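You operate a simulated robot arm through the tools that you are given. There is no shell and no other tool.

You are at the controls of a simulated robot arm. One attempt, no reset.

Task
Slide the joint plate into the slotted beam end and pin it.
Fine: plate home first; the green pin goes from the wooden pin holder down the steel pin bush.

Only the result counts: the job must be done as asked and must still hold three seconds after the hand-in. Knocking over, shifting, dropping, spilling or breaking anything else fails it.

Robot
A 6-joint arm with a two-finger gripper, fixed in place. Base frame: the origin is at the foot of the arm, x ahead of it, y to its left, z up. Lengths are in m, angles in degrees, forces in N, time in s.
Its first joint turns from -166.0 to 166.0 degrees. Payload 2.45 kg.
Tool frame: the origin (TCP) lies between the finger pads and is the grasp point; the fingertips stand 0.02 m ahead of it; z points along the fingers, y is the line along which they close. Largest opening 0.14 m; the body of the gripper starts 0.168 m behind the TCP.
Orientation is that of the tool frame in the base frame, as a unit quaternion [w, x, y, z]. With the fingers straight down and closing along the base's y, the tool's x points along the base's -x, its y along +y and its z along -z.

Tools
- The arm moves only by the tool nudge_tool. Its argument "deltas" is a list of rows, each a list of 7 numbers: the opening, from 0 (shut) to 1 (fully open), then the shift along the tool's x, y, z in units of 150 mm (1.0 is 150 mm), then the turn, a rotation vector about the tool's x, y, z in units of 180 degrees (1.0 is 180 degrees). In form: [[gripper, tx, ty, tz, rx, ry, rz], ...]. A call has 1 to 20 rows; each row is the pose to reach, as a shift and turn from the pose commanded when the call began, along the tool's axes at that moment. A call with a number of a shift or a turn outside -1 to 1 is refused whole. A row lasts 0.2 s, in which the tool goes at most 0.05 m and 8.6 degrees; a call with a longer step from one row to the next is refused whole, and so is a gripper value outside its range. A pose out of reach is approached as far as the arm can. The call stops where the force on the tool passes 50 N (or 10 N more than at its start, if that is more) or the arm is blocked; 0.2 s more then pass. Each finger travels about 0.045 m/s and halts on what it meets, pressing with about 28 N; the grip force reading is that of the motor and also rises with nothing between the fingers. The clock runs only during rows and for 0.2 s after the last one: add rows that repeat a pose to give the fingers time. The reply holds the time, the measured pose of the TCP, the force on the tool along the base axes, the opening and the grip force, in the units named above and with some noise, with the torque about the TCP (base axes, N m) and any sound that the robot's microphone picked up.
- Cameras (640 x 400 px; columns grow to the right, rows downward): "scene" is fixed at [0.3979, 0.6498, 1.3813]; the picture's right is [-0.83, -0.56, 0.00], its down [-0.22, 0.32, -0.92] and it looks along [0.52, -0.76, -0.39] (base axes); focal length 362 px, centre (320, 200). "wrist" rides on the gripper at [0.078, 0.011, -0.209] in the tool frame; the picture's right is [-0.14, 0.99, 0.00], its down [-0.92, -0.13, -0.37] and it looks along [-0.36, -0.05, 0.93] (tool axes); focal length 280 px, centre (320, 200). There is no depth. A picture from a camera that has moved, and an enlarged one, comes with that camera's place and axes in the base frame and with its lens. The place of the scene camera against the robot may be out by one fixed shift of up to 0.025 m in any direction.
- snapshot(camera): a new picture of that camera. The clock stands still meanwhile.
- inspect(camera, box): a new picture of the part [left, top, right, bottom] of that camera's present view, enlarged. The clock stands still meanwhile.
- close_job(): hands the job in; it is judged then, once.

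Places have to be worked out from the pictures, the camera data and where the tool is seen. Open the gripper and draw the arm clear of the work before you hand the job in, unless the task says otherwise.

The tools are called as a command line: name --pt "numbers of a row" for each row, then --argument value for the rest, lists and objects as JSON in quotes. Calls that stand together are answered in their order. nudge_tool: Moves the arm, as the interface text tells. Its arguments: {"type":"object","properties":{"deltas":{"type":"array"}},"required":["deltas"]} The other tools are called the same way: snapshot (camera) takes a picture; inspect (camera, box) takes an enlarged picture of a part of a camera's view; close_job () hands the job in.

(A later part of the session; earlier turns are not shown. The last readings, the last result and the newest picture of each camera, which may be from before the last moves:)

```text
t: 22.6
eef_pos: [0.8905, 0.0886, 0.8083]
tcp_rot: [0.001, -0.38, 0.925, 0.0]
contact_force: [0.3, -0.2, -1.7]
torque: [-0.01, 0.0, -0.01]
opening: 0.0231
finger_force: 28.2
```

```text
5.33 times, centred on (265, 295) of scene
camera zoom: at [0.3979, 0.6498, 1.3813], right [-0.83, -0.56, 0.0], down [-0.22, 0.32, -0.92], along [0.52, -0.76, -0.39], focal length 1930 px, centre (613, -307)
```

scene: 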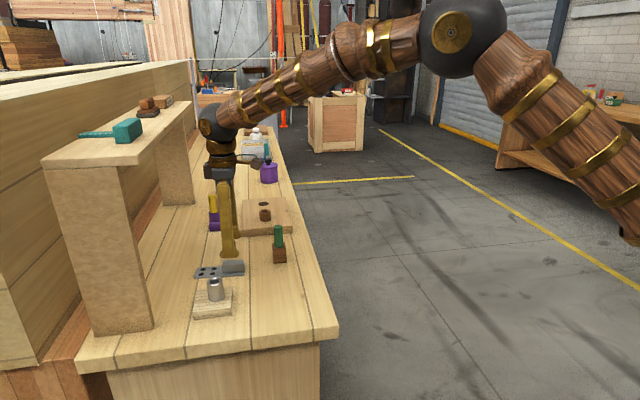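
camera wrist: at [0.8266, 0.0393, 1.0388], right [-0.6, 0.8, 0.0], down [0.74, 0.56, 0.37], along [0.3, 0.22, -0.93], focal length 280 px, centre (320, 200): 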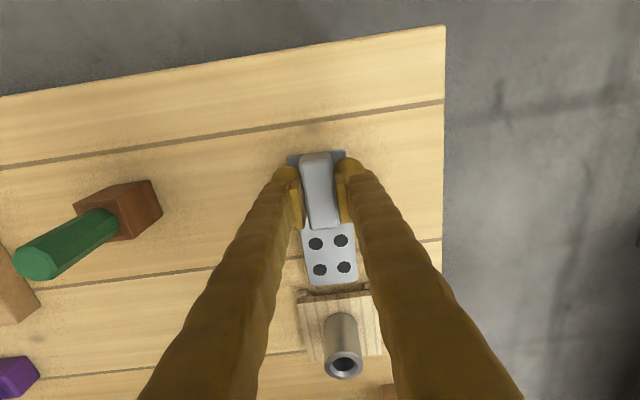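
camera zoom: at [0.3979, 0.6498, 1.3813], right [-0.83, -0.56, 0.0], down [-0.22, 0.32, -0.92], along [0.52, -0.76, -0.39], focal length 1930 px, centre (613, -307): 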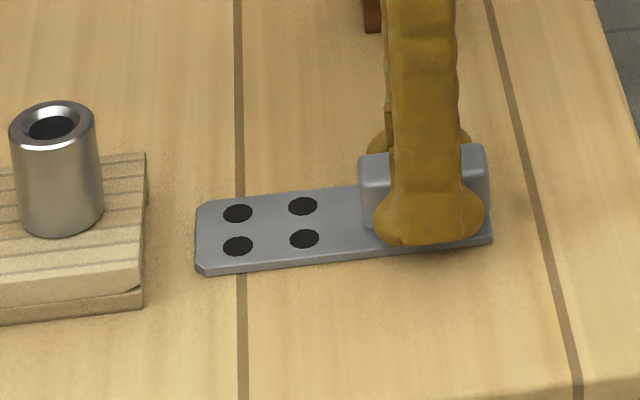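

The plate hangs just above the bench (weight −1.7 N seen). Slight relative yaw (~0.7°) and ~1 mm offset show, so I correct these and start sliding in the first 35 mm slowly.

nudge_tool --pt "0 0 -0.012 0 0 0 -0.0045" --pt "0 -0.05 -0.012 0 0 0 -0.0045" --pt "0 -0.1 -0.012 0 0 0 -0.0045" --pt "0 -0.14 -0.012 0 0 0 -0.0045" --pt "0 -0.17 -0.012 0 0 0 -0.0045" --pt "0 -0.2 -0.012 0 0 0 -0.0045" --pt "0 -0.235 -0.012 0 0 0 -0.0045" --pt "0 -0.235 -0.012 0 0 0 -0.0045"

inspect --camera "wrist" --box '[280, 240, 400, 330]'

inspect --camera "scene" --box '[185, 260, 305, 325]'

```text
t: 24.4
eef_pos: [0.9187, 0.1115, 0.808]
tcp_rot: [0.0, -0.386, 0.922, -0.001]
contact_force: [-0.7, 0.0, -1.1]
torque: [-0.03, 0.03, 0.02]
opening: 0.0227
finger_force: 28.1
```

```text
4.44 times, centred on (340, 285) of wrist
camera zoom: at [0.856, 0.0624, 1.0177], right [-0.61, 0.79, 0.0], down [0.74, 0.57, 0.37], along [0.29, 0.22, -0.93], focal length 1246 px, centre (231, -178)
```

zoom: 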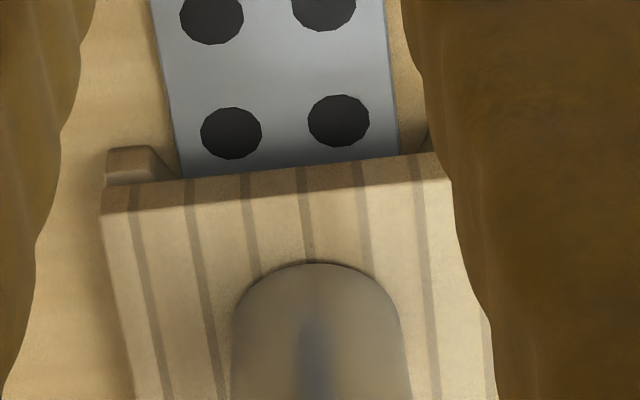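

```text
5.33 times, centred on (245, 292) of scene
camera zoom: at [0.3979, 0.6498, 1.3813], right [-0.83, -0.56, 0.0], down [-0.22, 0.32, -0.92], along [0.52, -0.76, -0.39], focal length 1930 px, centre (720, -293)
```

zoom: 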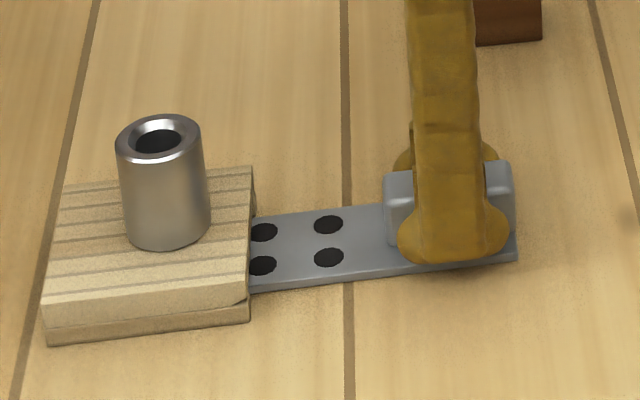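

The tip is entering with no side force; computed from this view the plate axis is ~2 mm to the −w side of the slot/bush centreline. I shift +1.8 mm sideways and push on another 30 mm.

nudge_tool --pt "0 0 0.012 0 0 0 0" --pt "0 -0.03 0.012 0 0 0 0" --pt "0 -0.06 0.012 0 0 0 0" --pt "0 -0.09 0.012 0 0 0 0" --pt "0 -0.12 0.012 0 0 0 0" --pt "0 -0.15 0.012 0 0 0 0" --pt "0 -0.18 0.012 0 0 0 0" --pt "0 -0.2 0.012 0 0 0 0" --pt "0 -0.2 0.012 0 0 0 0"

inspect --camera "wrist" --box '[270, 200, 400, 300]'

inspect --camera "scene" --box '[185, 260, 305, 325]'

```text
t: 26.4
eef_pos: [0.9406, 0.1339, 0.809]
tcp_rot: [0.0, -0.386, 0.922, 0.0]
contact_force: [0.3, 0.6, -1.3]
torque: [-0.03, 0.01, 0.01]
opening: 0.0228
finger_force: 28.1
```

```text
4.00 times, centred on (335, 250) of wrist
camera zoom: at [0.8752, 0.0843, 1.0178], right [-0.61, 0.79, 0.0], down [0.74, 0.57, 0.37], along [0.29, 0.22, -0.93], focal length 1122 px, centre (260, 0)
```

zoom: 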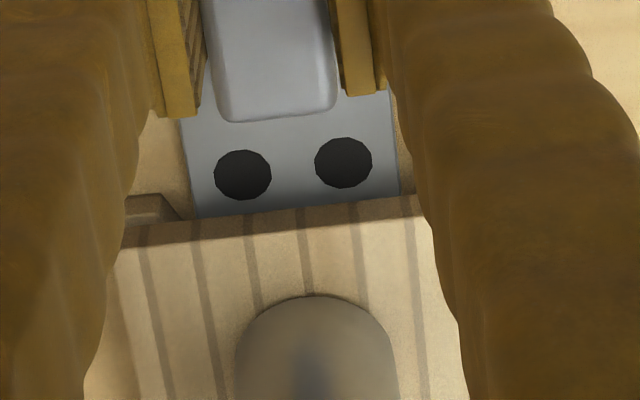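

```text
5.33 times, centred on (245, 292) of scene
camera zoom: at [0.3979, 0.6498, 1.3813], right [-0.83, -0.56, 0.0], down [-0.22, 0.32, -0.92], along [0.52, -0.76, -0.39], focal length 1930 px, centre (720, -293)
```

zoom: 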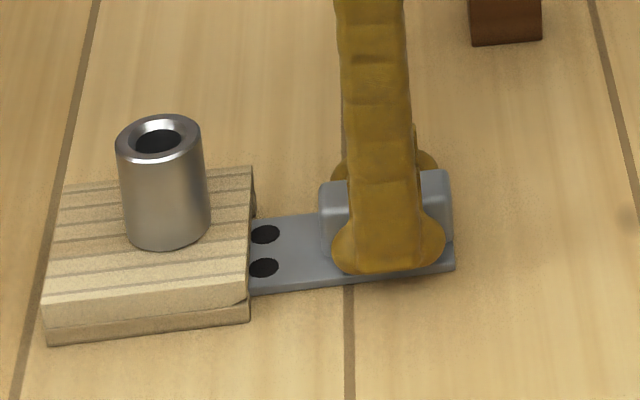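

The plate is now centred on the slot (−0.5652 vs −0.565 m) and moves freely. I advance another 27 mm, then will finish in small steps watching the force.

nudge_tool --pt "0 -0.03 0 0 0 0 0" --pt "0 -0.06 0 0 0 0 0" --pt "0 -0.09 0 0 0 0 0" --pt "0 -0.12 0 0 0 0 0" --pt "0 -0.15 0 0 0 0 0" --pt "0 -0.18 0 0 0 0 0" --pt "0 -0.18 0 0 0 0 0"

inspect --camera "wrist" --box '[270, 180, 400, 280]'

inspect --camera "scene" --box '[185, 260, 305, 325]'

```text
t: 28.0
eef_pos: [0.9574, 0.1495, 0.8087]
tcp_rot: [-0.001, -0.386, 0.923, -0.001]
contact_force: [-19.3, -12.4, 7.8]
torque: [-0.16, 0.2, 0.06]
opening: 0.023
finger_force: 28.0
```

```text
4.00 times, centred on (335, 230) of wrist
camera zoom: at [0.8925, 0.102, 1.0186], right [-0.61, 0.79, 0.0], down [0.74, 0.57, 0.37], along [0.29, 0.22, -0.93], focal length 1122 px, centre (260, 80)
```

zoom: 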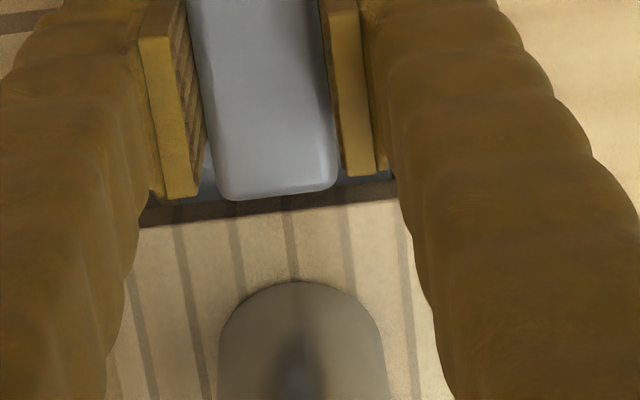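

```text
5.33 times, centred on (245, 292) of scene
camera zoom: at [0.3979, 0.6498, 1.3813], right [-0.83, -0.56, 0.0], down [-0.22, 0.32, -0.92], along [0.52, -0.76, -0.39], focal length 1930 px, centre (720, -293)
```

zoom: 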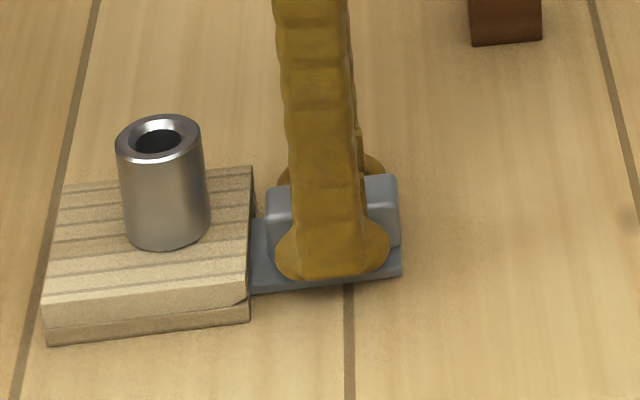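

The push met about 22 N of resistance with the tip ≈65 mm inside, where the four-hole pattern is centred under the bush – plausibly the slot's end stop. I verify by backing off 5 mm, shifting 0.7 mm sideways against the side force, and pushing again.

nudge_tool --pt "0 0.015 0 0 0 0 0" --pt "0 0.035 0.003 0 0 0 0" --pt "0 0.035 0.005 0 0 0 0"

nudge_tool --pt "0 -0.01 0 0 0 0 0" --pt "0 -0.02 0 0 0 0 0" --pt "0 -0.03 0 0 0 0 0" --pt "0 -0.037 0 0 0 0 0" --pt "0 -0.037 0 0 0 0 0"

inspect --camera "wrist" --box '[270, 180, 400, 280]'

```text
t: 28.8
eef_pos: [0.9526, 0.1478, 0.8093]
tcp_rot: [0.001, -0.386, 0.922, 0.0]
contact_force: [1.1, -0.3, -1.4]
torque: [-0.03, 0.03, -0.1]
opening: 0.0227
finger_force: 28.2
```

```text
t: 30.0
eef_pos: [0.9569, 0.1526, 0.8084]
tcp_rot: [0.001, -0.385, 0.923, 0.0]
contact_force: [-20.3, -12.8, 4.2]
torque: [-0.16, 0.27, -0.05]
opening: 0.0228
finger_force: 28.0
```

```text
4.00 times, centred on (335, 230) of wrist
camera zoom: at [0.8929, 0.1034, 1.018], right [-0.61, 0.79, 0.0], down [0.74, 0.57, 0.37], along [0.29, 0.22, -0.93], focal length 1122 px, centre (260, 80)
```

zoom: 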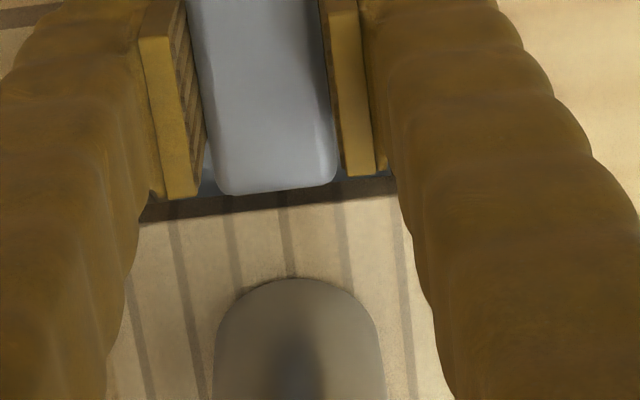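

The second push stopped at the same spot and the fingers even slipped slightly on the handle while the plate stayed put, and the block has not moved: the plate is at a hard stop, i.e. home. I relieve the push force, open, and rise to inspect.

nudge_tool --pt "0 0.008 0 0 0 0 0" --pt "0 0.015 0 0 0 0 0" --pt "0 0.015 0 0 0 0 0"

nudge_tool --pt "0.2 0 0 0 0 0 0" --pt "0.3 0 0 0 0 0 0" --pt "0.4 0 0 0 0 0 0" --pt "0.4 0 0 0 0 0 0" --pt "0.4 0 0 -0.15 0 0 0" --pt "0.4 0 0 -0.4 0 0 0" --pt "0.4 0 0 -0.7 0 0 0" --pt "0.4 0 0 -0.95 0 0 0" --pt "0.4 0 0 -0.95 0 0 0"

snapshot --camera "wrist"

inspect --camera "scene" --box '[185, 260, 305, 325]'

```text
t: 30.8
eef_pos: [0.9572, 0.1514, 0.8083]
tcp_rot: [0.001, -0.387, 0.922, -0.001]
contact_force: [-2.6, 4.5, -6.6]
torque: [-0.03, 0.12, -0.07]
opening: 0.0229
finger_force: 28.5
```

```text
t: 32.8
eef_pos: [0.9589, 0.1536, 0.9504]
tcp_rot: [0.001, -0.386, 0.923, -0.001]
contact_force: [0.1, -0.1, 0.4]
torque: [0.05, -0.02, 0.02]
opening: 0.0559
finger_force: 0.1
```

```text
taken
camera wrist: at [0.8939, 0.1036, 1.1601], right [-0.61, 0.79, 0.0], down [0.74, 0.57, 0.37], along [0.29, 0.22, -0.93], focal length 280 px, centre (320, 200)
```

wrist: 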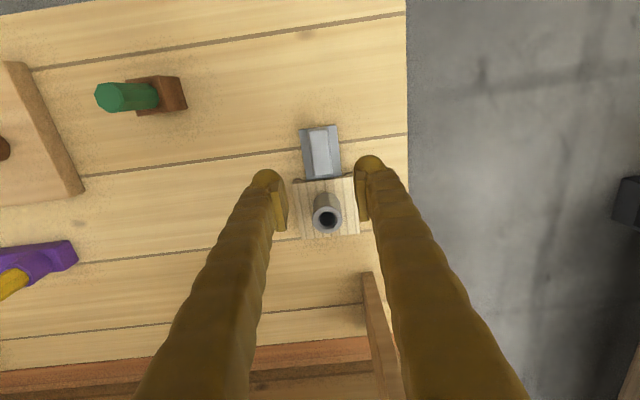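

```text
5.33 times, centred on (245, 292) of scene
camera zoom: at [0.3979, 0.6498, 1.3813], right [-0.83, -0.56, 0.0], down [-0.22, 0.32, -0.92], along [0.52, -0.76, -0.39], focal length 1930 px, centre (720, -293)
```

zoom: 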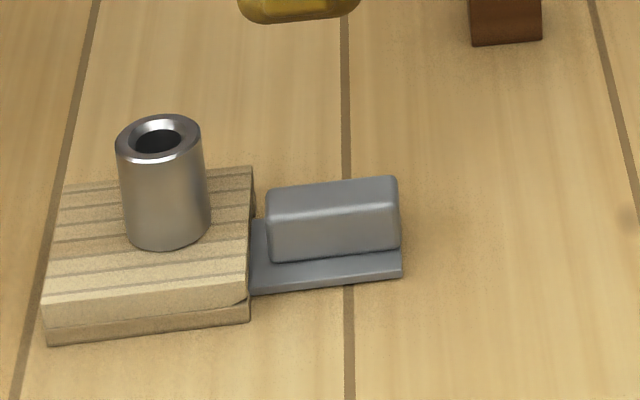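

I zoom in from above to check plate seating, angle and the bush bore.

inspect --camera "wrist" --box '[285, 120, 375, 240]'

inspect --camera "wrist" --box '[295, 120, 355, 190]'

inspect --camera "wrist" --box '[90, 60, 190, 130]'

```text
3.33 times, centred on (330, 180) of wrist
camera zoom: at [0.8939, 0.1036, 1.1601], right [-0.61, 0.79, 0.0], down [0.74, 0.57, 0.37], along [0.29, 0.22, -0.93], focal length 935 px, centre (287, 267)
```

zoom: 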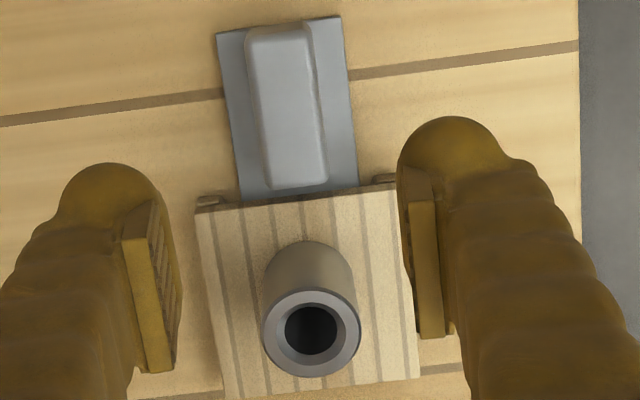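

```text
5.71 times, centred on (325, 155) of wrist
camera zoom: at [0.8939, 0.1036, 1.1601], right [-0.61, 0.79, 0.0], down [0.74, 0.57, 0.37], along [0.29, 0.22, -0.93], focal length 1602 px, centre (291, 457)
```

zoom: 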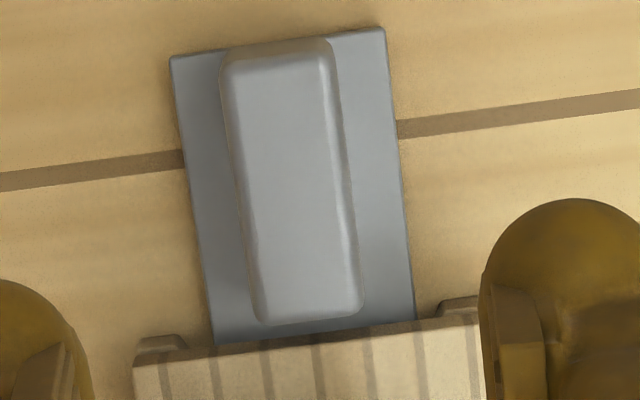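

```text
5.71 times, centred on (140, 95) of wrist
camera zoom: at [0.8939, 0.1036, 1.1601], right [-0.61, 0.79, 0.0], down [0.74, 0.57, 0.37], along [0.29, 0.22, -0.93], focal length 1602 px, centre (1349, 800)
```

zoom: 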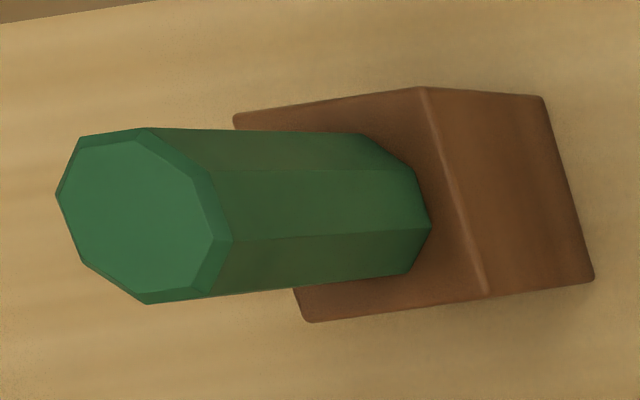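

The plate's hole-pattern centre computes to (1.0045, 0.2007), right on the bush axis (1.0048, 0.2003): the plate is home. Next the green pin: axis ≈ (1.016, −0.043), octagon flats at 0/45/90/135°, holder top ≈0.831, pin top ≈0.890. I travel above it at safe height keeping ~45° yaw.

nudge_tool --pt "0.5 0.05 -0.1 -0.13 0 0 0.002" --pt "0.5 0.15 -0.3 -0.2 0 0 0.002" --pt "0.5 0.3 -0.5 -0.2 0 0 0.002" --pt "0.5 0.45 -0.7 -0.2 0 0 0.002" --pt "0.5 0.55 -0.85 -0.2 0 0 0.002" --pt "0.5 0.646 -0.98 -0.2 0 0 0.002" --pt "0.5 0.646 -0.98 -0.2 0 0 0.002" --pt "0.5 0.646 -0.98 -0.2 0 0 0.002"

nudge_tool --pt "0.5 0 -0.1 0 0 0 0" --pt "0.5 0 -0.213 0 0 0 0" --pt "0.5 0 -0.213 0 0 0 0" --pt "0.5 0 -0.213 0 0 0 0"

snapshot --camera "wrist"

inspect --camera "wrist" --box '[270, 120, 370, 220]'

```text
t: 34.6
eef_pos: [0.9941, -0.0224, 0.9804]
tcp_rot: [0.0, -0.382, 0.924, 0.0]
contact_force: [-0.2, 0.2, -0.4]
torque: [-0.03, -0.05, -0.01]
opening: 0.0699
finger_force: 0.0
```

```text
t: 35.6
eef_pos: [1.0161, -0.0419, 0.9784]
tcp_rot: [0.001, -0.383, 0.924, 0.0]
contact_force: [-0.2, 0.7, -0.3]
torque: [-0.02, 0.0, 0.03]
opening: 0.07
finger_force: 0.0
```

```text
taken
camera wrist: at [0.9509, -0.0916, 1.189], right [-0.6, 0.8, 0.0], down [0.74, 0.56, 0.37], along [0.3, 0.22, -0.93], focal length 280 px, centre (320, 200)
```

wrist: 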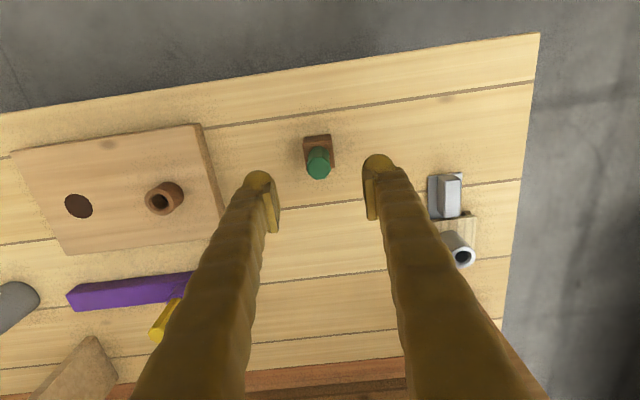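

```text
4.00 times, centred on (320, 170) of wrist
camera zoom: at [0.9509, -0.0916, 1.189], right [-0.6, 0.8, 0.0], down [0.74, 0.56, 0.37], along [0.3, 0.22, -0.93], focal length 1122 px, centre (320, 320)
```

zoom: 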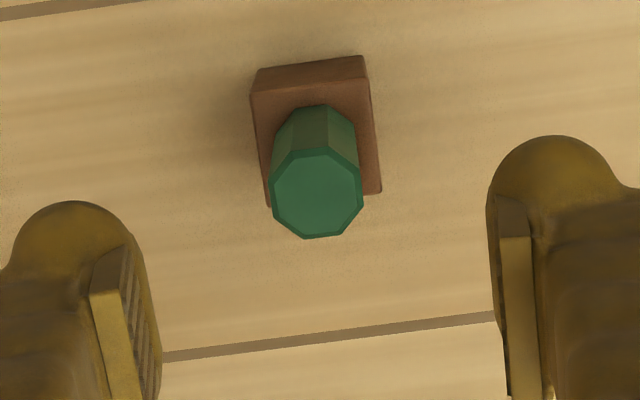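

Pin top is at (1.0163, −0.0435) in this view, about 1 mm sideways and 2 mm ahead of the TCP. I correct that and descend so the fingertips stop ~15 mm above the holder.

nudge_tool --pt "0.5 -0.008 -0.005 0.1 0 0 0" --pt "0.5 -0.015 -0.009 0.25 0 0 0" --pt "0.5 -0.015 -0.009 0.4 0 0 0" --pt "0.5 -0.015 -0.009 0.55 0 0 0" --pt "0.5 -0.015 -0.009 0.68 0 0 0" --pt "0.5 -0.015 -0.009 0.755 0 0 0" --pt "0.5 -0.015 -0.009 0.755 0 0 0" --pt "0.5 -0.015 -0.009 0.755 0 0 0"

inspect --camera "wrist" --box '[230, 130, 410, 250]'

inspect --camera "scene" --box '[220, 190, 330, 280]'

```text
t: 37.4
eef_pos: [1.0165, -0.0449, 0.8676]
tcp_rot: [0.001, -0.382, 0.924, 0.0]
contact_force: [-0.4, 0.6, -0.1]
torque: [0.01, -0.04, -0.02]
opening: 0.07
finger_force: 0.1
```

```text
3.33 times, centred on (320, 190) of wrist
camera zoom: at [0.9512, -0.0927, 1.0777], right [-0.6, 0.8, 0.0], down [0.74, 0.56, 0.37], along [0.3, 0.22, -0.93], focal length 935 px, centre (320, 233)
```

zoom: 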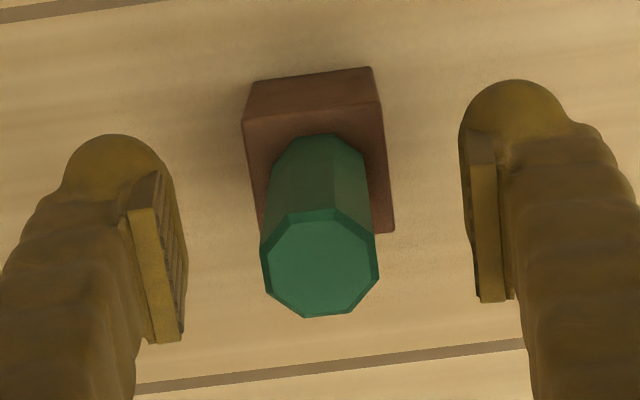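

```text
4.44 times, centred on (275, 235) of scene
camera zoom: at [0.3979, 0.6498, 1.3813], right [-0.83, -0.56, 0.0], down [-0.22, 0.32, -0.92], along [0.52, -0.76, -0.39], focal length 1609 px, centre (520, 44)
```

zoom: 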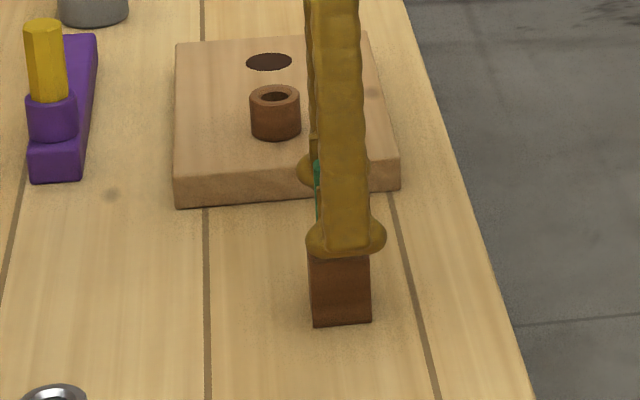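

The pin sits centred between the pads to within a millimetre. I make the small correction and close the grip on the pin.

nudge_tool --pt "0.5 -0.015 -0.005 0 0 0 0" --pt "0.5 -0.015 -0.005 0 0 0 0"

nudge_tool --pt "0.35 0 0 0 0 0 0" --pt "0.25 0 0 0 0 0 0" --pt "0.15 0 0 0 0 0 0" --pt "0.05 0 0 0 0 0 0" --pt "0.0 0 0 0 0 0 0" --pt "0.0 0 0 0 0 0 0" --pt "0.0 0 0 0 0 0 0"

inspect --camera "wrist" --box '[230, 130, 410, 250]'

inspect --camera "scene" --box '[220, 190, 330, 280]'

```text
t: 38.0
eef_pos: [1.017, -0.042, 0.8684]
tcp_rot: [0.0, -0.382, 0.924, 0.001]
contact_force: [0.1, -0.6, -0.3]
torque: [0.01, 0.0, 0.02]
opening: 0.0699
finger_force: 0.2
```

```text
t: 39.6
eef_pos: [1.018, -0.0428, 0.8677]
tcp_rot: [0.002, -0.382, 0.924, 0.0]
contact_force: [1.0, 0.6, 0.7]
torque: [-0.02, 0.03, -0.01]
opening: 0.0242
finger_force: 27.7
```

```text
3.33 times, centred on (320, 190) of wrist
camera zoom: at [0.9535, -0.0911, 1.0779], right [-0.6, 0.8, 0.0], down [0.74, 0.56, 0.37], along [0.3, 0.22, -0.93], focal length 935 px, centre (320, 233)
```

zoom: 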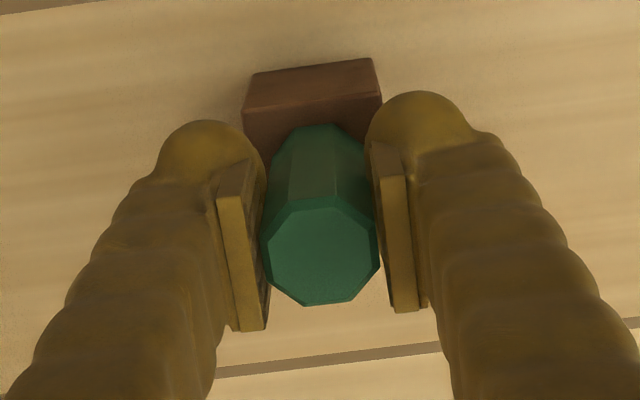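

```text
4.44 times, centred on (275, 235) of scene
camera zoom: at [0.3979, 0.6498, 1.3813], right [-0.83, -0.56, 0.0], down [-0.22, 0.32, -0.92], along [0.52, -0.76, -0.39], focal length 1609 px, centre (520, 44)
```

zoom: 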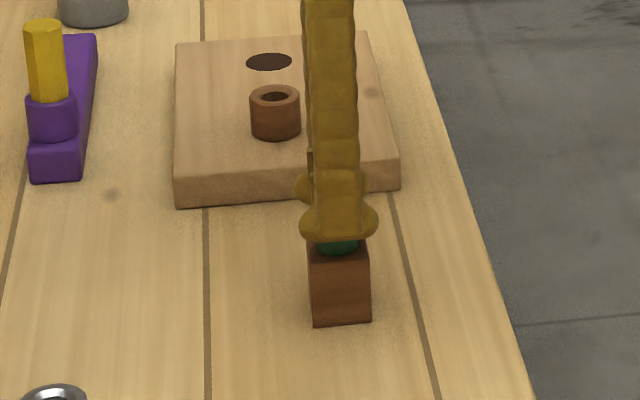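

The pin is gripped across flats (24.2 mm), forces near zero and the holder did not move. I lift straight up slowly by 110 mm.

nudge_tool --pt "0 0 0 -0.03 0 0 0" --pt "0 0 0 -0.07 0 0 0" --pt "0 0 0 -0.13 0 0 0" --pt "0 0 0 -0.2 0 0 0" --pt "0 0 0 -0.3 0 0 0" --pt "0 0 0 -0.4 0 0 0" --pt "0 0 0 -0.5 0 0 0" --pt "0 0 0 -0.6 0 0 0" --pt "0 0 0 -0.733 0 0 0" --pt "0 0 0 -0.733 0 0 0" --pt "0 0 0 -0.733 0 0 0"

snapshot --camera "wrist"

inspect --camera "scene" --box '[220, 170, 330, 280]'

```text
t: 42.0
eef_pos: [1.018, -0.0426, 0.9779]
tcp_rot: [0.001, -0.382, 0.924, 0.0]
contact_force: [0.1, -0.4, -1.2]
torque: [0.02, 0.0, -0.02]
opening: 0.0245
finger_force: 28.2
```

```text
taken
camera wrist: at [0.9539, -0.0909, 1.1883], right [-0.6, 0.8, 0.0], down [0.74, 0.56, 0.37], along [0.3, 0.22, -0.93], focal length 280 px, centre (320, 200)
```

wrist: 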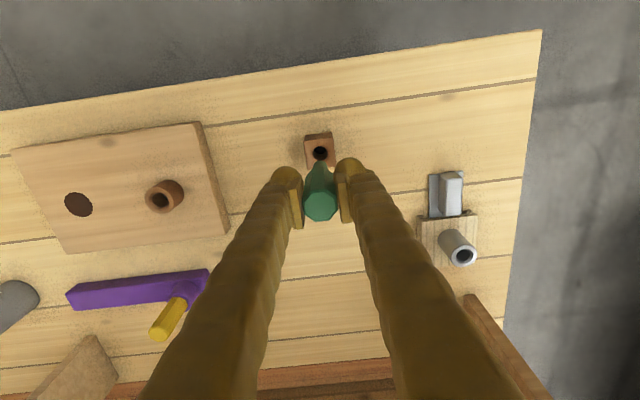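

```text
3.64 times, centred on (275, 225) of scene
camera zoom: at [0.3979, 0.6498, 1.3813], right [-0.83, -0.56, 0.0], down [-0.22, 0.32, -0.92], along [0.52, -0.76, -0.39], focal length 1316 px, centre (484, 109)
```

zoom: 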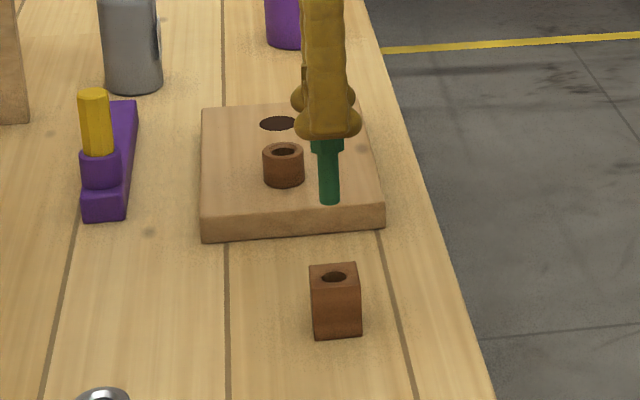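

The pin is out: octagonal head with a narrower shank (~16 mm dia., ~45 mm long), fully clear of the holder. I zoom once to check it hangs straight before carrying it to the bush.

inspect --camera "scene" --box '[255, 190, 300, 240]'

nudge_tool --pt "0 -0.08 0.1 0 0 0 0" --pt "0 -0.24 0.26 0 0 0 0" --pt "0 -0.42 0.45 0 0 0 0" --pt "0 -0.6 0.65 0 0 0 0" --pt "0 -0.76 0.83 0 0 0 0" --pt "0 -0.9 0.98 0 0 0 0" --pt "0 -0.9 0.98 0 0 0 0"

snapshot --camera "wrist"

```text
8.00 times, centred on (278, 215) of scene
camera zoom: at [0.3979, 0.6498, 1.3813], right [-0.83, -0.56, 0.0], down [-0.22, 0.32, -0.92], along [0.52, -0.76, -0.39], focal length 2896 px, centre (660, 80)
```

zoom: 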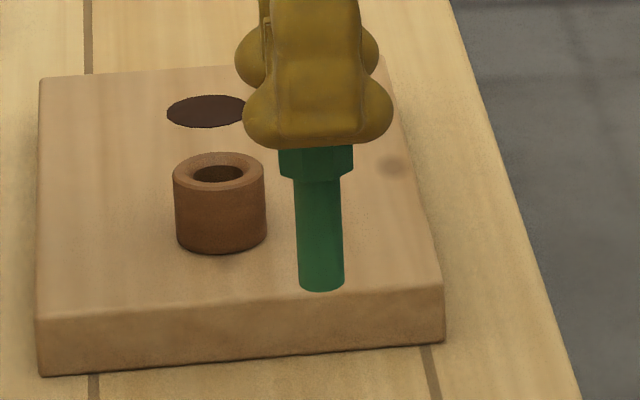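

```text
t: 43.6
eef_pos: [1.0107, 0.1583, 0.9783]
tcp_rot: [0.001, -0.382, 0.924, 0.0]
contact_force: [-0.3, 0.2, -1.2]
torque: [-0.02, -0.02, -0.01]
opening: 0.0241
finger_force: 27.4
```

```text
taken
camera wrist: at [0.9458, 0.1089, 1.1879], right [-0.6, 0.8, 0.0], down [0.74, 0.56, 0.37], along [0.3, 0.22, -0.93], focal length 280 px, centre (320, 200)
```

wrist: 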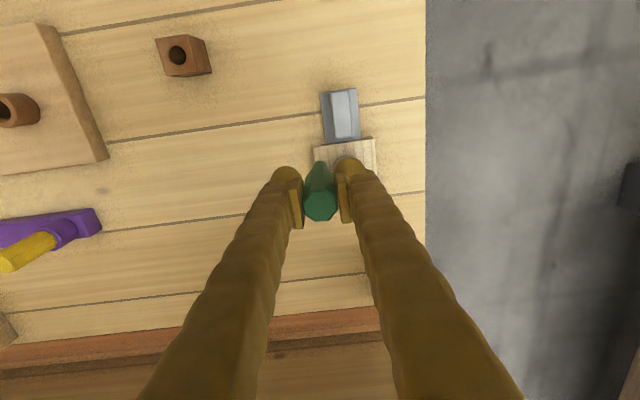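

The shank hangs straight (≈42 mm long, ≈16 mm wide). I make the remaining move to bring the pin axis over the bush at (1.0048, 0.2003).

nudge_tool --pt "0 -0.06 0.08 0 0 0 0" --pt "0 -0.13 0.16 0 0 0 0" --pt "0 -0.19 0.224 0 0 0 0" --pt "0 -0.19 0.224 0 0 0 0" --pt "0 -0.19 0.224 0 0 0 0"

inspect --camera "wrist" --box '[270, 120, 370, 230]'

inspect --camera "scene" --box '[170, 230, 270, 320]'

```text
t: 44.8
eef_pos: [1.0054, 0.2029, 0.9785]
tcp_rot: [0.001, -0.383, 0.924, -0.001]
contact_force: [-0.2, 0.4, -2.3]
torque: [0.0, -0.01, 0.01]
opening: 0.0244
finger_force: 27.5
```

```text
3.64 times, centred on (320, 175) of wrist
camera zoom: at [0.9416, 0.1538, 1.1878], right [-0.6, 0.8, 0.0], down [0.74, 0.56, 0.37], along [0.3, 0.22, -0.93], focal length 1020 px, centre (320, 291)
```

zoom: 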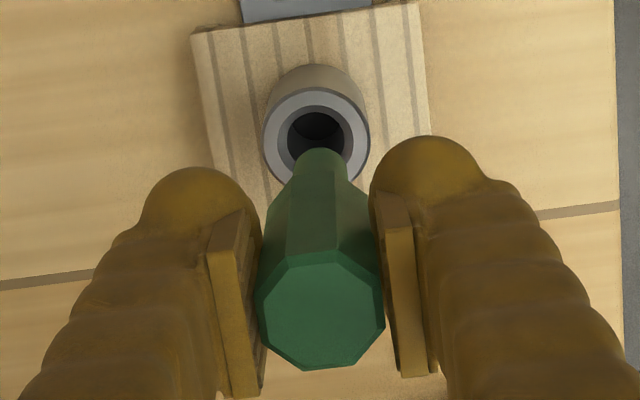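

```text
4.44 times, centred on (220, 275) of scene
camera zoom: at [0.3979, 0.6498, 1.3813], right [-0.83, -0.56, 0.0], down [-0.22, 0.32, -0.92], along [0.52, -0.76, -0.39], focal length 1609 px, centre (764, -133)
```

zoom: 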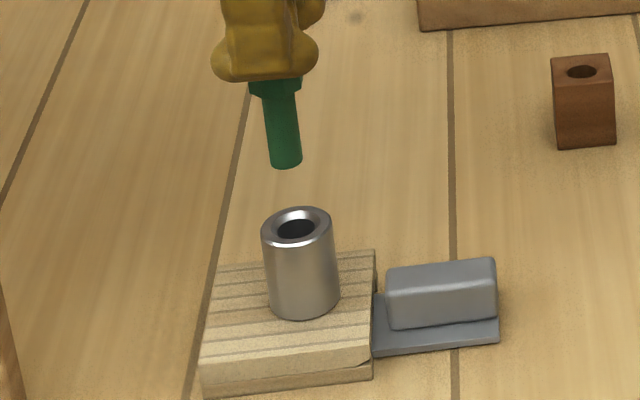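

Pin axis and bush axis agree to ~1.5 mm; both cameras suggest shifting about 1 mm toward −u and −ty. I apply this and lower until the shank tip is just above the bush for a final check.

nudge_tool --pt "0 0.008 -0.007 0.05 0 0 0" --pt "0 0.008 -0.007 0.12 0 0 0" --pt "0 0.008 -0.007 0.19 0 0 0" --pt "0 0.008 -0.007 0.25 0 0 0" --pt "0 0.008 -0.007 0.27 0 0 0" --pt "0 0.008 -0.007 0.27 0 0 0"

inspect --camera "wrist" --box '[270, 130, 370, 230]'

inspect --camera "scene" --box '[190, 250, 250, 310]'

```text
t: 46.2
eef_pos: [1.0066, 0.199, 0.9371]
tcp_rot: [0.001, -0.382, 0.924, -0.001]
contact_force: [-0.3, -0.5, -0.8]
torque: [-0.02, 0.02, -0.03]
opening: 0.0243
finger_force: 28.6
```

```text
4.00 times, centred on (320, 180) of wrist
camera zoom: at [0.9419, 0.1513, 1.147], right [-0.6, 0.8, 0.0], down [0.74, 0.56, 0.37], along [0.3, 0.22, -0.93], focal length 1122 px, centre (320, 280)
```

zoom: 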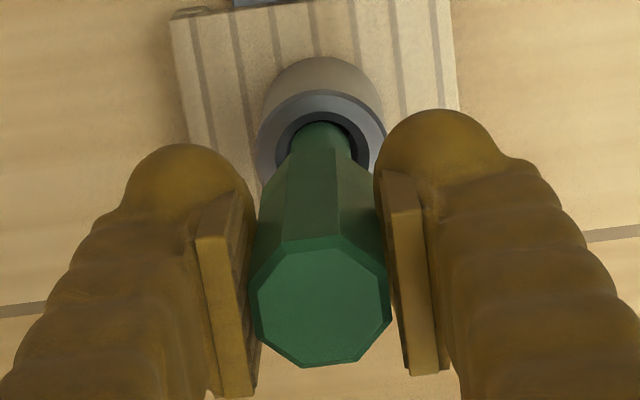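

```text
6.67 times, centred on (220, 280) of scene
camera zoom: at [0.3979, 0.6498, 1.3813], right [-0.83, -0.56, 0.0], down [-0.22, 0.32, -0.92], along [0.52, -0.76, -0.39], focal length 2413 px, centre (987, -333)
```

zoom: 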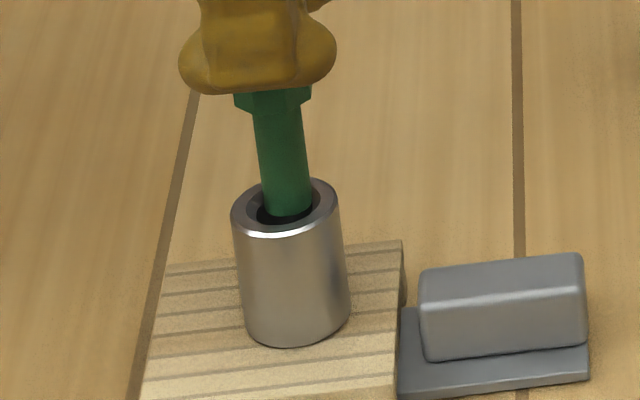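

The shank tip is centred in the bush mouth in both views. I lower it slowly 40 mm, watching the force.

nudge_tool --pt "0 0 0 0.03 0 0 0" --pt "0 0 0 0.06 0 0 0" --pt "0 0 0 0.09 0 0 0" --pt "0 0 0 0.12 0 0 0" --pt "0 0 0 0.15 0 0 0" --pt "0 0 0 0.18 0 0 0" --pt "0 0 0 0.21 0 0 0" --pt "0 0 0 0.24 0 0 0" --pt "0 0 0 0.265 0 0 0" --pt "0 0 0 0.265 0 0 0"

inspect --camera "scene" --box '[190, 250, 250, 310]'

inspect --camera "wrist" --box '[270, 130, 370, 230]'

```text
t: 48.4
eef_pos: [1.0076, 0.2, 0.8975]
tcp_rot: [0.0, -0.383, 0.924, 0.0]
contact_force: [0.4, -0.5, 0.1]
torque: [0.04, -0.01, 0.01]
opening: 0.0243
finger_force: 27.7
```

```text
6.67 times, centred on (220, 280) of scene
camera zoom: at [0.3979, 0.6498, 1.3813], right [-0.83, -0.56, 0.0], down [-0.22, 0.32, -0.92], along [0.52, -0.76, -0.39], focal length 2413 px, centre (987, -333)
```

zoom: 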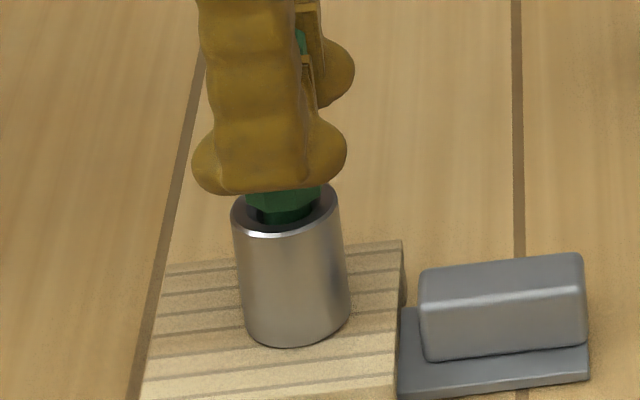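

```text
4.00 times, centred on (320, 180) of wrist
camera zoom: at [0.9425, 0.1517, 1.1074], right [-0.6, 0.8, 0.0], down [0.74, 0.56, 0.37], along [0.29, 0.22, -0.93], focal length 1122 px, centre (320, 280)
```

zoom: 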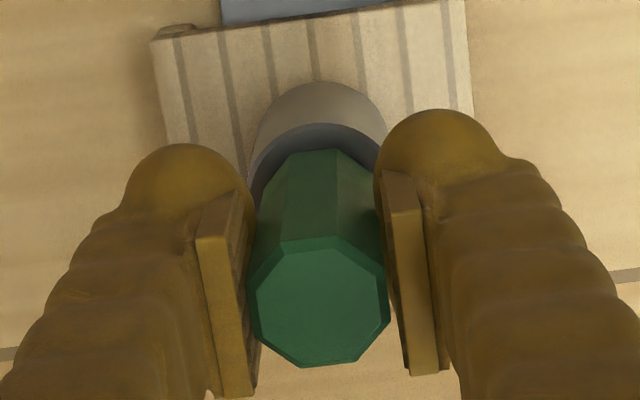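

No resistance; the head is a few millimetres above the bush rim. I lower another 7 mm in fine steps.

nudge_tool --pt "0 0 0 0.012 0 0 0" --pt "0 0 0 0.024 0 0 0" --pt "0 0 0 0.036 0 0 0" --pt "0 0 0 0.046 0 0 0" --pt "0 0 0 0.046 0 0 0"

inspect --camera "scene" --box '[190, 250, 250, 310]'

```text
t: 49.6
eef_pos: [1.0076, 0.1999, 0.8922]
tcp_rot: [0.001, -0.383, 0.924, 0.0]
contact_force: [-9.9, 7.0, 24.3]
torque: [0.13, 0.13, -0.01]
opening: 0.0248
finger_force: 27.9
```

```text
6.67 times, centred on (220, 280) of scene
camera zoom: at [0.3979, 0.6498, 1.3813], right [-0.83, -0.56, 0.0], down [-0.22, 0.32, -0.92], along [0.52, -0.76, -0.39], focal length 2413 px, centre (987, -333)
```

zoom: 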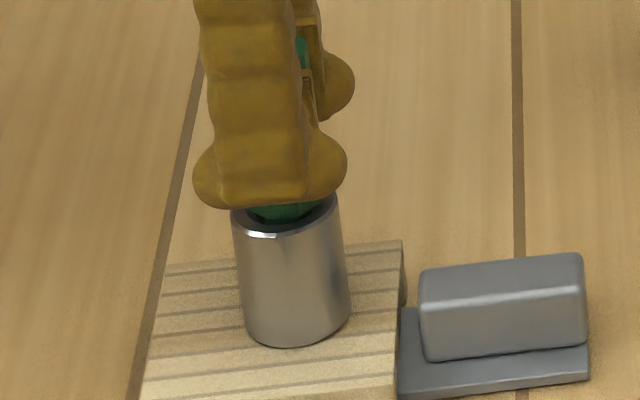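

Contact at z≈0.892 with 24 N up and ~12 N sideways toward +ty: the head is touching the bush chamfer slightly off-centre. I ease up 1.5 mm, shift 0.9 mm toward +ty, and lower again.

nudge_tool --pt "0 0 0 -0.015 0 0 0" --pt "0 0 0.006 -0.015 0 0 0" --pt "0 0 0.006 -0.008 0 0 0" --pt "0 0 0.006 -0.003 0 0 0" --pt "0 0 0.006 -0.003 0 0 0"

inspect --camera "wrist" --box '[270, 130, 370, 230]'

```text
t: 50.8
eef_pos: [1.0076, 0.1995, 0.8908]
tcp_rot: [0.001, -0.383, 0.924, -0.001]
contact_force: [24.3, -2.9, 13.9]
torque: [0.04, -0.4, 0.06]
opening: 0.0242
finger_force: 27.4
```

```text
4.00 times, centred on (320, 180) of wrist
camera zoom: at [0.9424, 0.1518, 1.1015], right [-0.6, 0.8, 0.0], down [0.74, 0.56, 0.37], along [0.3, 0.22, -0.93], focal length 1122 px, centre (320, 280)
```

zoom: 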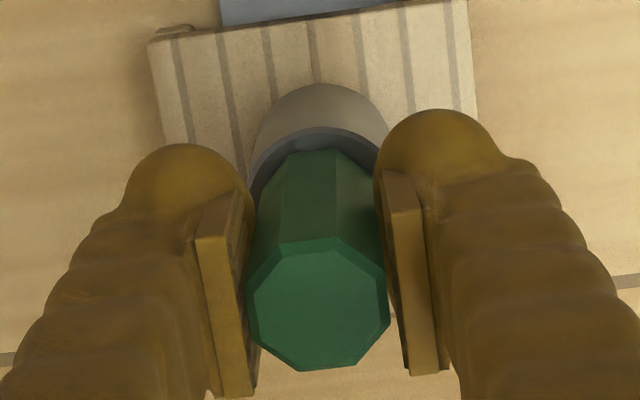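

The side force flipped sign, so the true centre lies in between. I shift back by half and a little toward +u to null the side loads while staying at this height.

nudge_tool --pt "0 -0.004 -0.003 0 0 0 0" --pt "0 -0.004 -0.003 0 0 0 0"

```text
t: 51.4
eef_pos: [1.0073, 0.2001, 0.8923]
tcp_rot: [0.001, -0.383, 0.924, -0.001]
contact_force: [14.3, -12.5, 22.9]
torque: [-0.15, -0.24, 0.01]
opening: 0.0243
finger_force: 28.5
```

The u load is nulled; a −w load of ~19 N remains, so I shift a further 0.6 mm toward −ty and ease up 0.7 mm.

nudge_tool --pt "0 0 -0.004 -0.005 0 0 0" --pt "0 0 -0.004 -0.005 0 0 0"

```text
t: 52.0
eef_pos: [1.0067, 0.2006, 0.8929]
tcp_rot: [0.0, -0.383, 0.924, 0.0]
contact_force: [5.4, -6.2, 13.7]
torque: [-0.01, -0.09, 0.01]
opening: 0.0241
finger_force: 28.5
```

Loads are dropping. I look closely at how the head sits on the bush before releasing.

inspect --camera "scene" --box '[200, 255, 235, 295]'

inspect --camera "wrist" --box '[290, 140, 350, 185]'

```text
10.00 times, centred on (218, 275) of scene
camera zoom: at [0.3979, 0.6498, 1.3813], right [-0.83, -0.56, 0.0], down [-0.22, 0.32, -0.92], along [0.52, -0.76, -0.39], focal length 3620 px, centre (1345, -550)
```

zoom: 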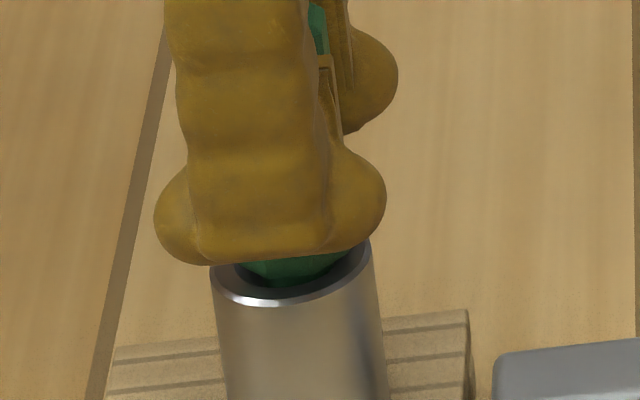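

```text
8.89 times, centred on (320, 162) of wrist
camera zoom: at [0.9431, 0.1518, 1.1015], right [-0.6, 0.8, 0.0], down [0.74, 0.56, 0.37], along [0.29, 0.22, -0.93], focal length 2492 px, centre (320, 533)
```

zoom: 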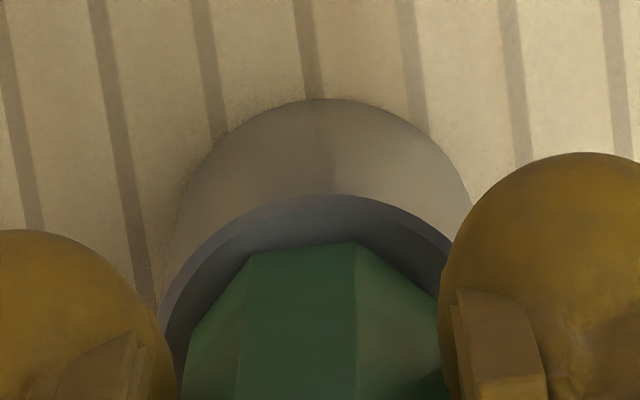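

The head has gone into the bush's countersink. I ease the remaining load slightly and open the fingers.

nudge_tool --pt "0 0 -0.002 -0.005 0 0 0" --pt "0 0 -0.002 -0.005 0 0 0"

nudge_tool --pt "0.25 0 0 0 0 0 0" --pt "0.35 0 0 0 0 0 0" --pt "0.45 0 0 0 0 0 0" --pt "0.45 0 0 0 0 0 0" --pt "0.45 0 0 0 0 0 0"

inspect --camera "wrist" --box '[270, 130, 370, 230]'

inspect --camera "scene" --box '[190, 240, 250, 310]'

```text
t: 52.6
eef_pos: [1.0084, 0.2014, 0.8909]
tcp_rot: [0.0, -0.383, 0.924, 0.0]
contact_force: [-7.7, 0.1, -3.2]
torque: [0.1, 0.04, -0.02]
opening: 0.0241
finger_force: 28.5
```

```text
t: 53.8
eef_pos: [1.0085, 0.2001, 0.8937]
tcp_rot: [0.0, -0.382, 0.924, 0.0]
contact_force: [0.1, 0.7, -0.3]
torque: [-0.01, 0.02, -0.02]
opening: 0.0632
finger_force: 0.0
```

```text
4.00 times, centred on (320, 180) of wrist
camera zoom: at [0.9439, 0.1514, 1.1027], right [-0.6, 0.8, 0.0], down [0.74, 0.56, 0.37], along [0.3, 0.22, -0.93], focal length 1122 px, centre (320, 280)
```

zoom: 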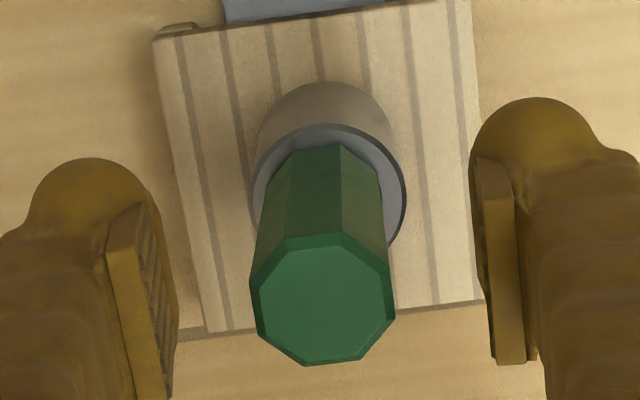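

```text
5.71 times, centred on (220, 275) of scene
camera zoom: at [0.3979, 0.6498, 1.3813], right [-0.83, -0.56, 0.0], down [-0.22, 0.32, -0.92], along [0.52, -0.76, -0.39], focal length 2068 px, centre (891, -229)
```

zoom: 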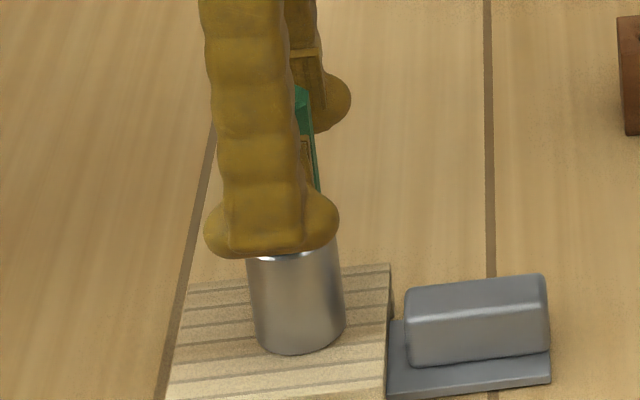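

The pin stays upright in the bush after release. I rise straight up clear of it and inspect.

nudge_tool --pt "0.5 0 0 -0.1 0 0 0" --pt "0.5 0 0 -0.25 0 0 0" --pt "0.5 0 0 -0.45 0 0 0" --pt "0.5 0 0 -0.7 0 0 0" --pt "0.5 0 0 -0.9 0 0 0" --pt "0.5 0 0 -0.9 0 0 0"

inspect --camera "scene" --box '[190, 230, 250, 310]'

snapshot --camera "wrist"

inspect --camera "wrist" --box '[270, 90, 370, 200]'

```text
t: 55.2
eef_pos: [1.006, 0.1978, 1.0277]
tcp_rot: [0.001, -0.383, 0.924, 0.0]
contact_force: [-0.5, 0.1, 0.3]
torque: [-0.02, 0.02, 0.02]
opening: 0.07
finger_force: 0.1
```

```text
5.00 times, centred on (220, 270) of scene
camera zoom: at [0.3979, 0.6498, 1.3813], right [-0.83, -0.56, 0.0], down [-0.22, 0.32, -0.92], along [0.52, -0.76, -0.39], focal length 1810 px, centre (820, -150)
```

zoom: 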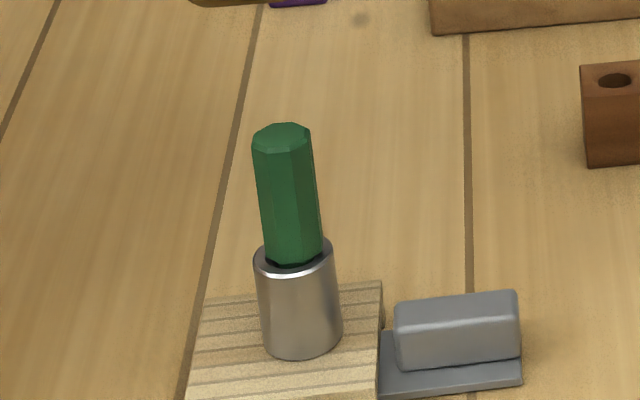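

```text
taken
camera wrist: at [0.9416, 0.1505, 1.2376], right [-0.6, 0.8, 0.0], down [0.74, 0.56, 0.37], along [0.3, 0.22, -0.93], focal length 280 px, centre (320, 200)
```

wrist: 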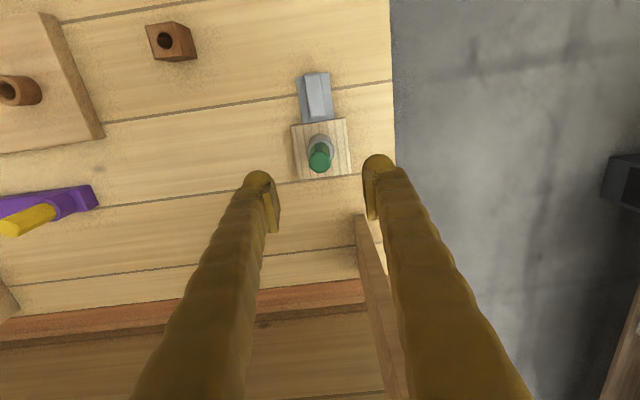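

```text
3.64 times, centred on (320, 145) of wrist
camera zoom: at [0.9416, 0.1505, 1.2376], right [-0.6, 0.8, 0.0], down [0.74, 0.56, 0.37], along [0.3, 0.22, -0.93], focal length 1020 px, centre (320, 400)
```

zoom: 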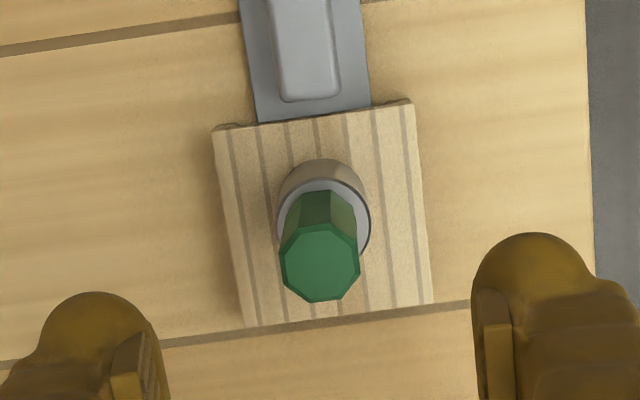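

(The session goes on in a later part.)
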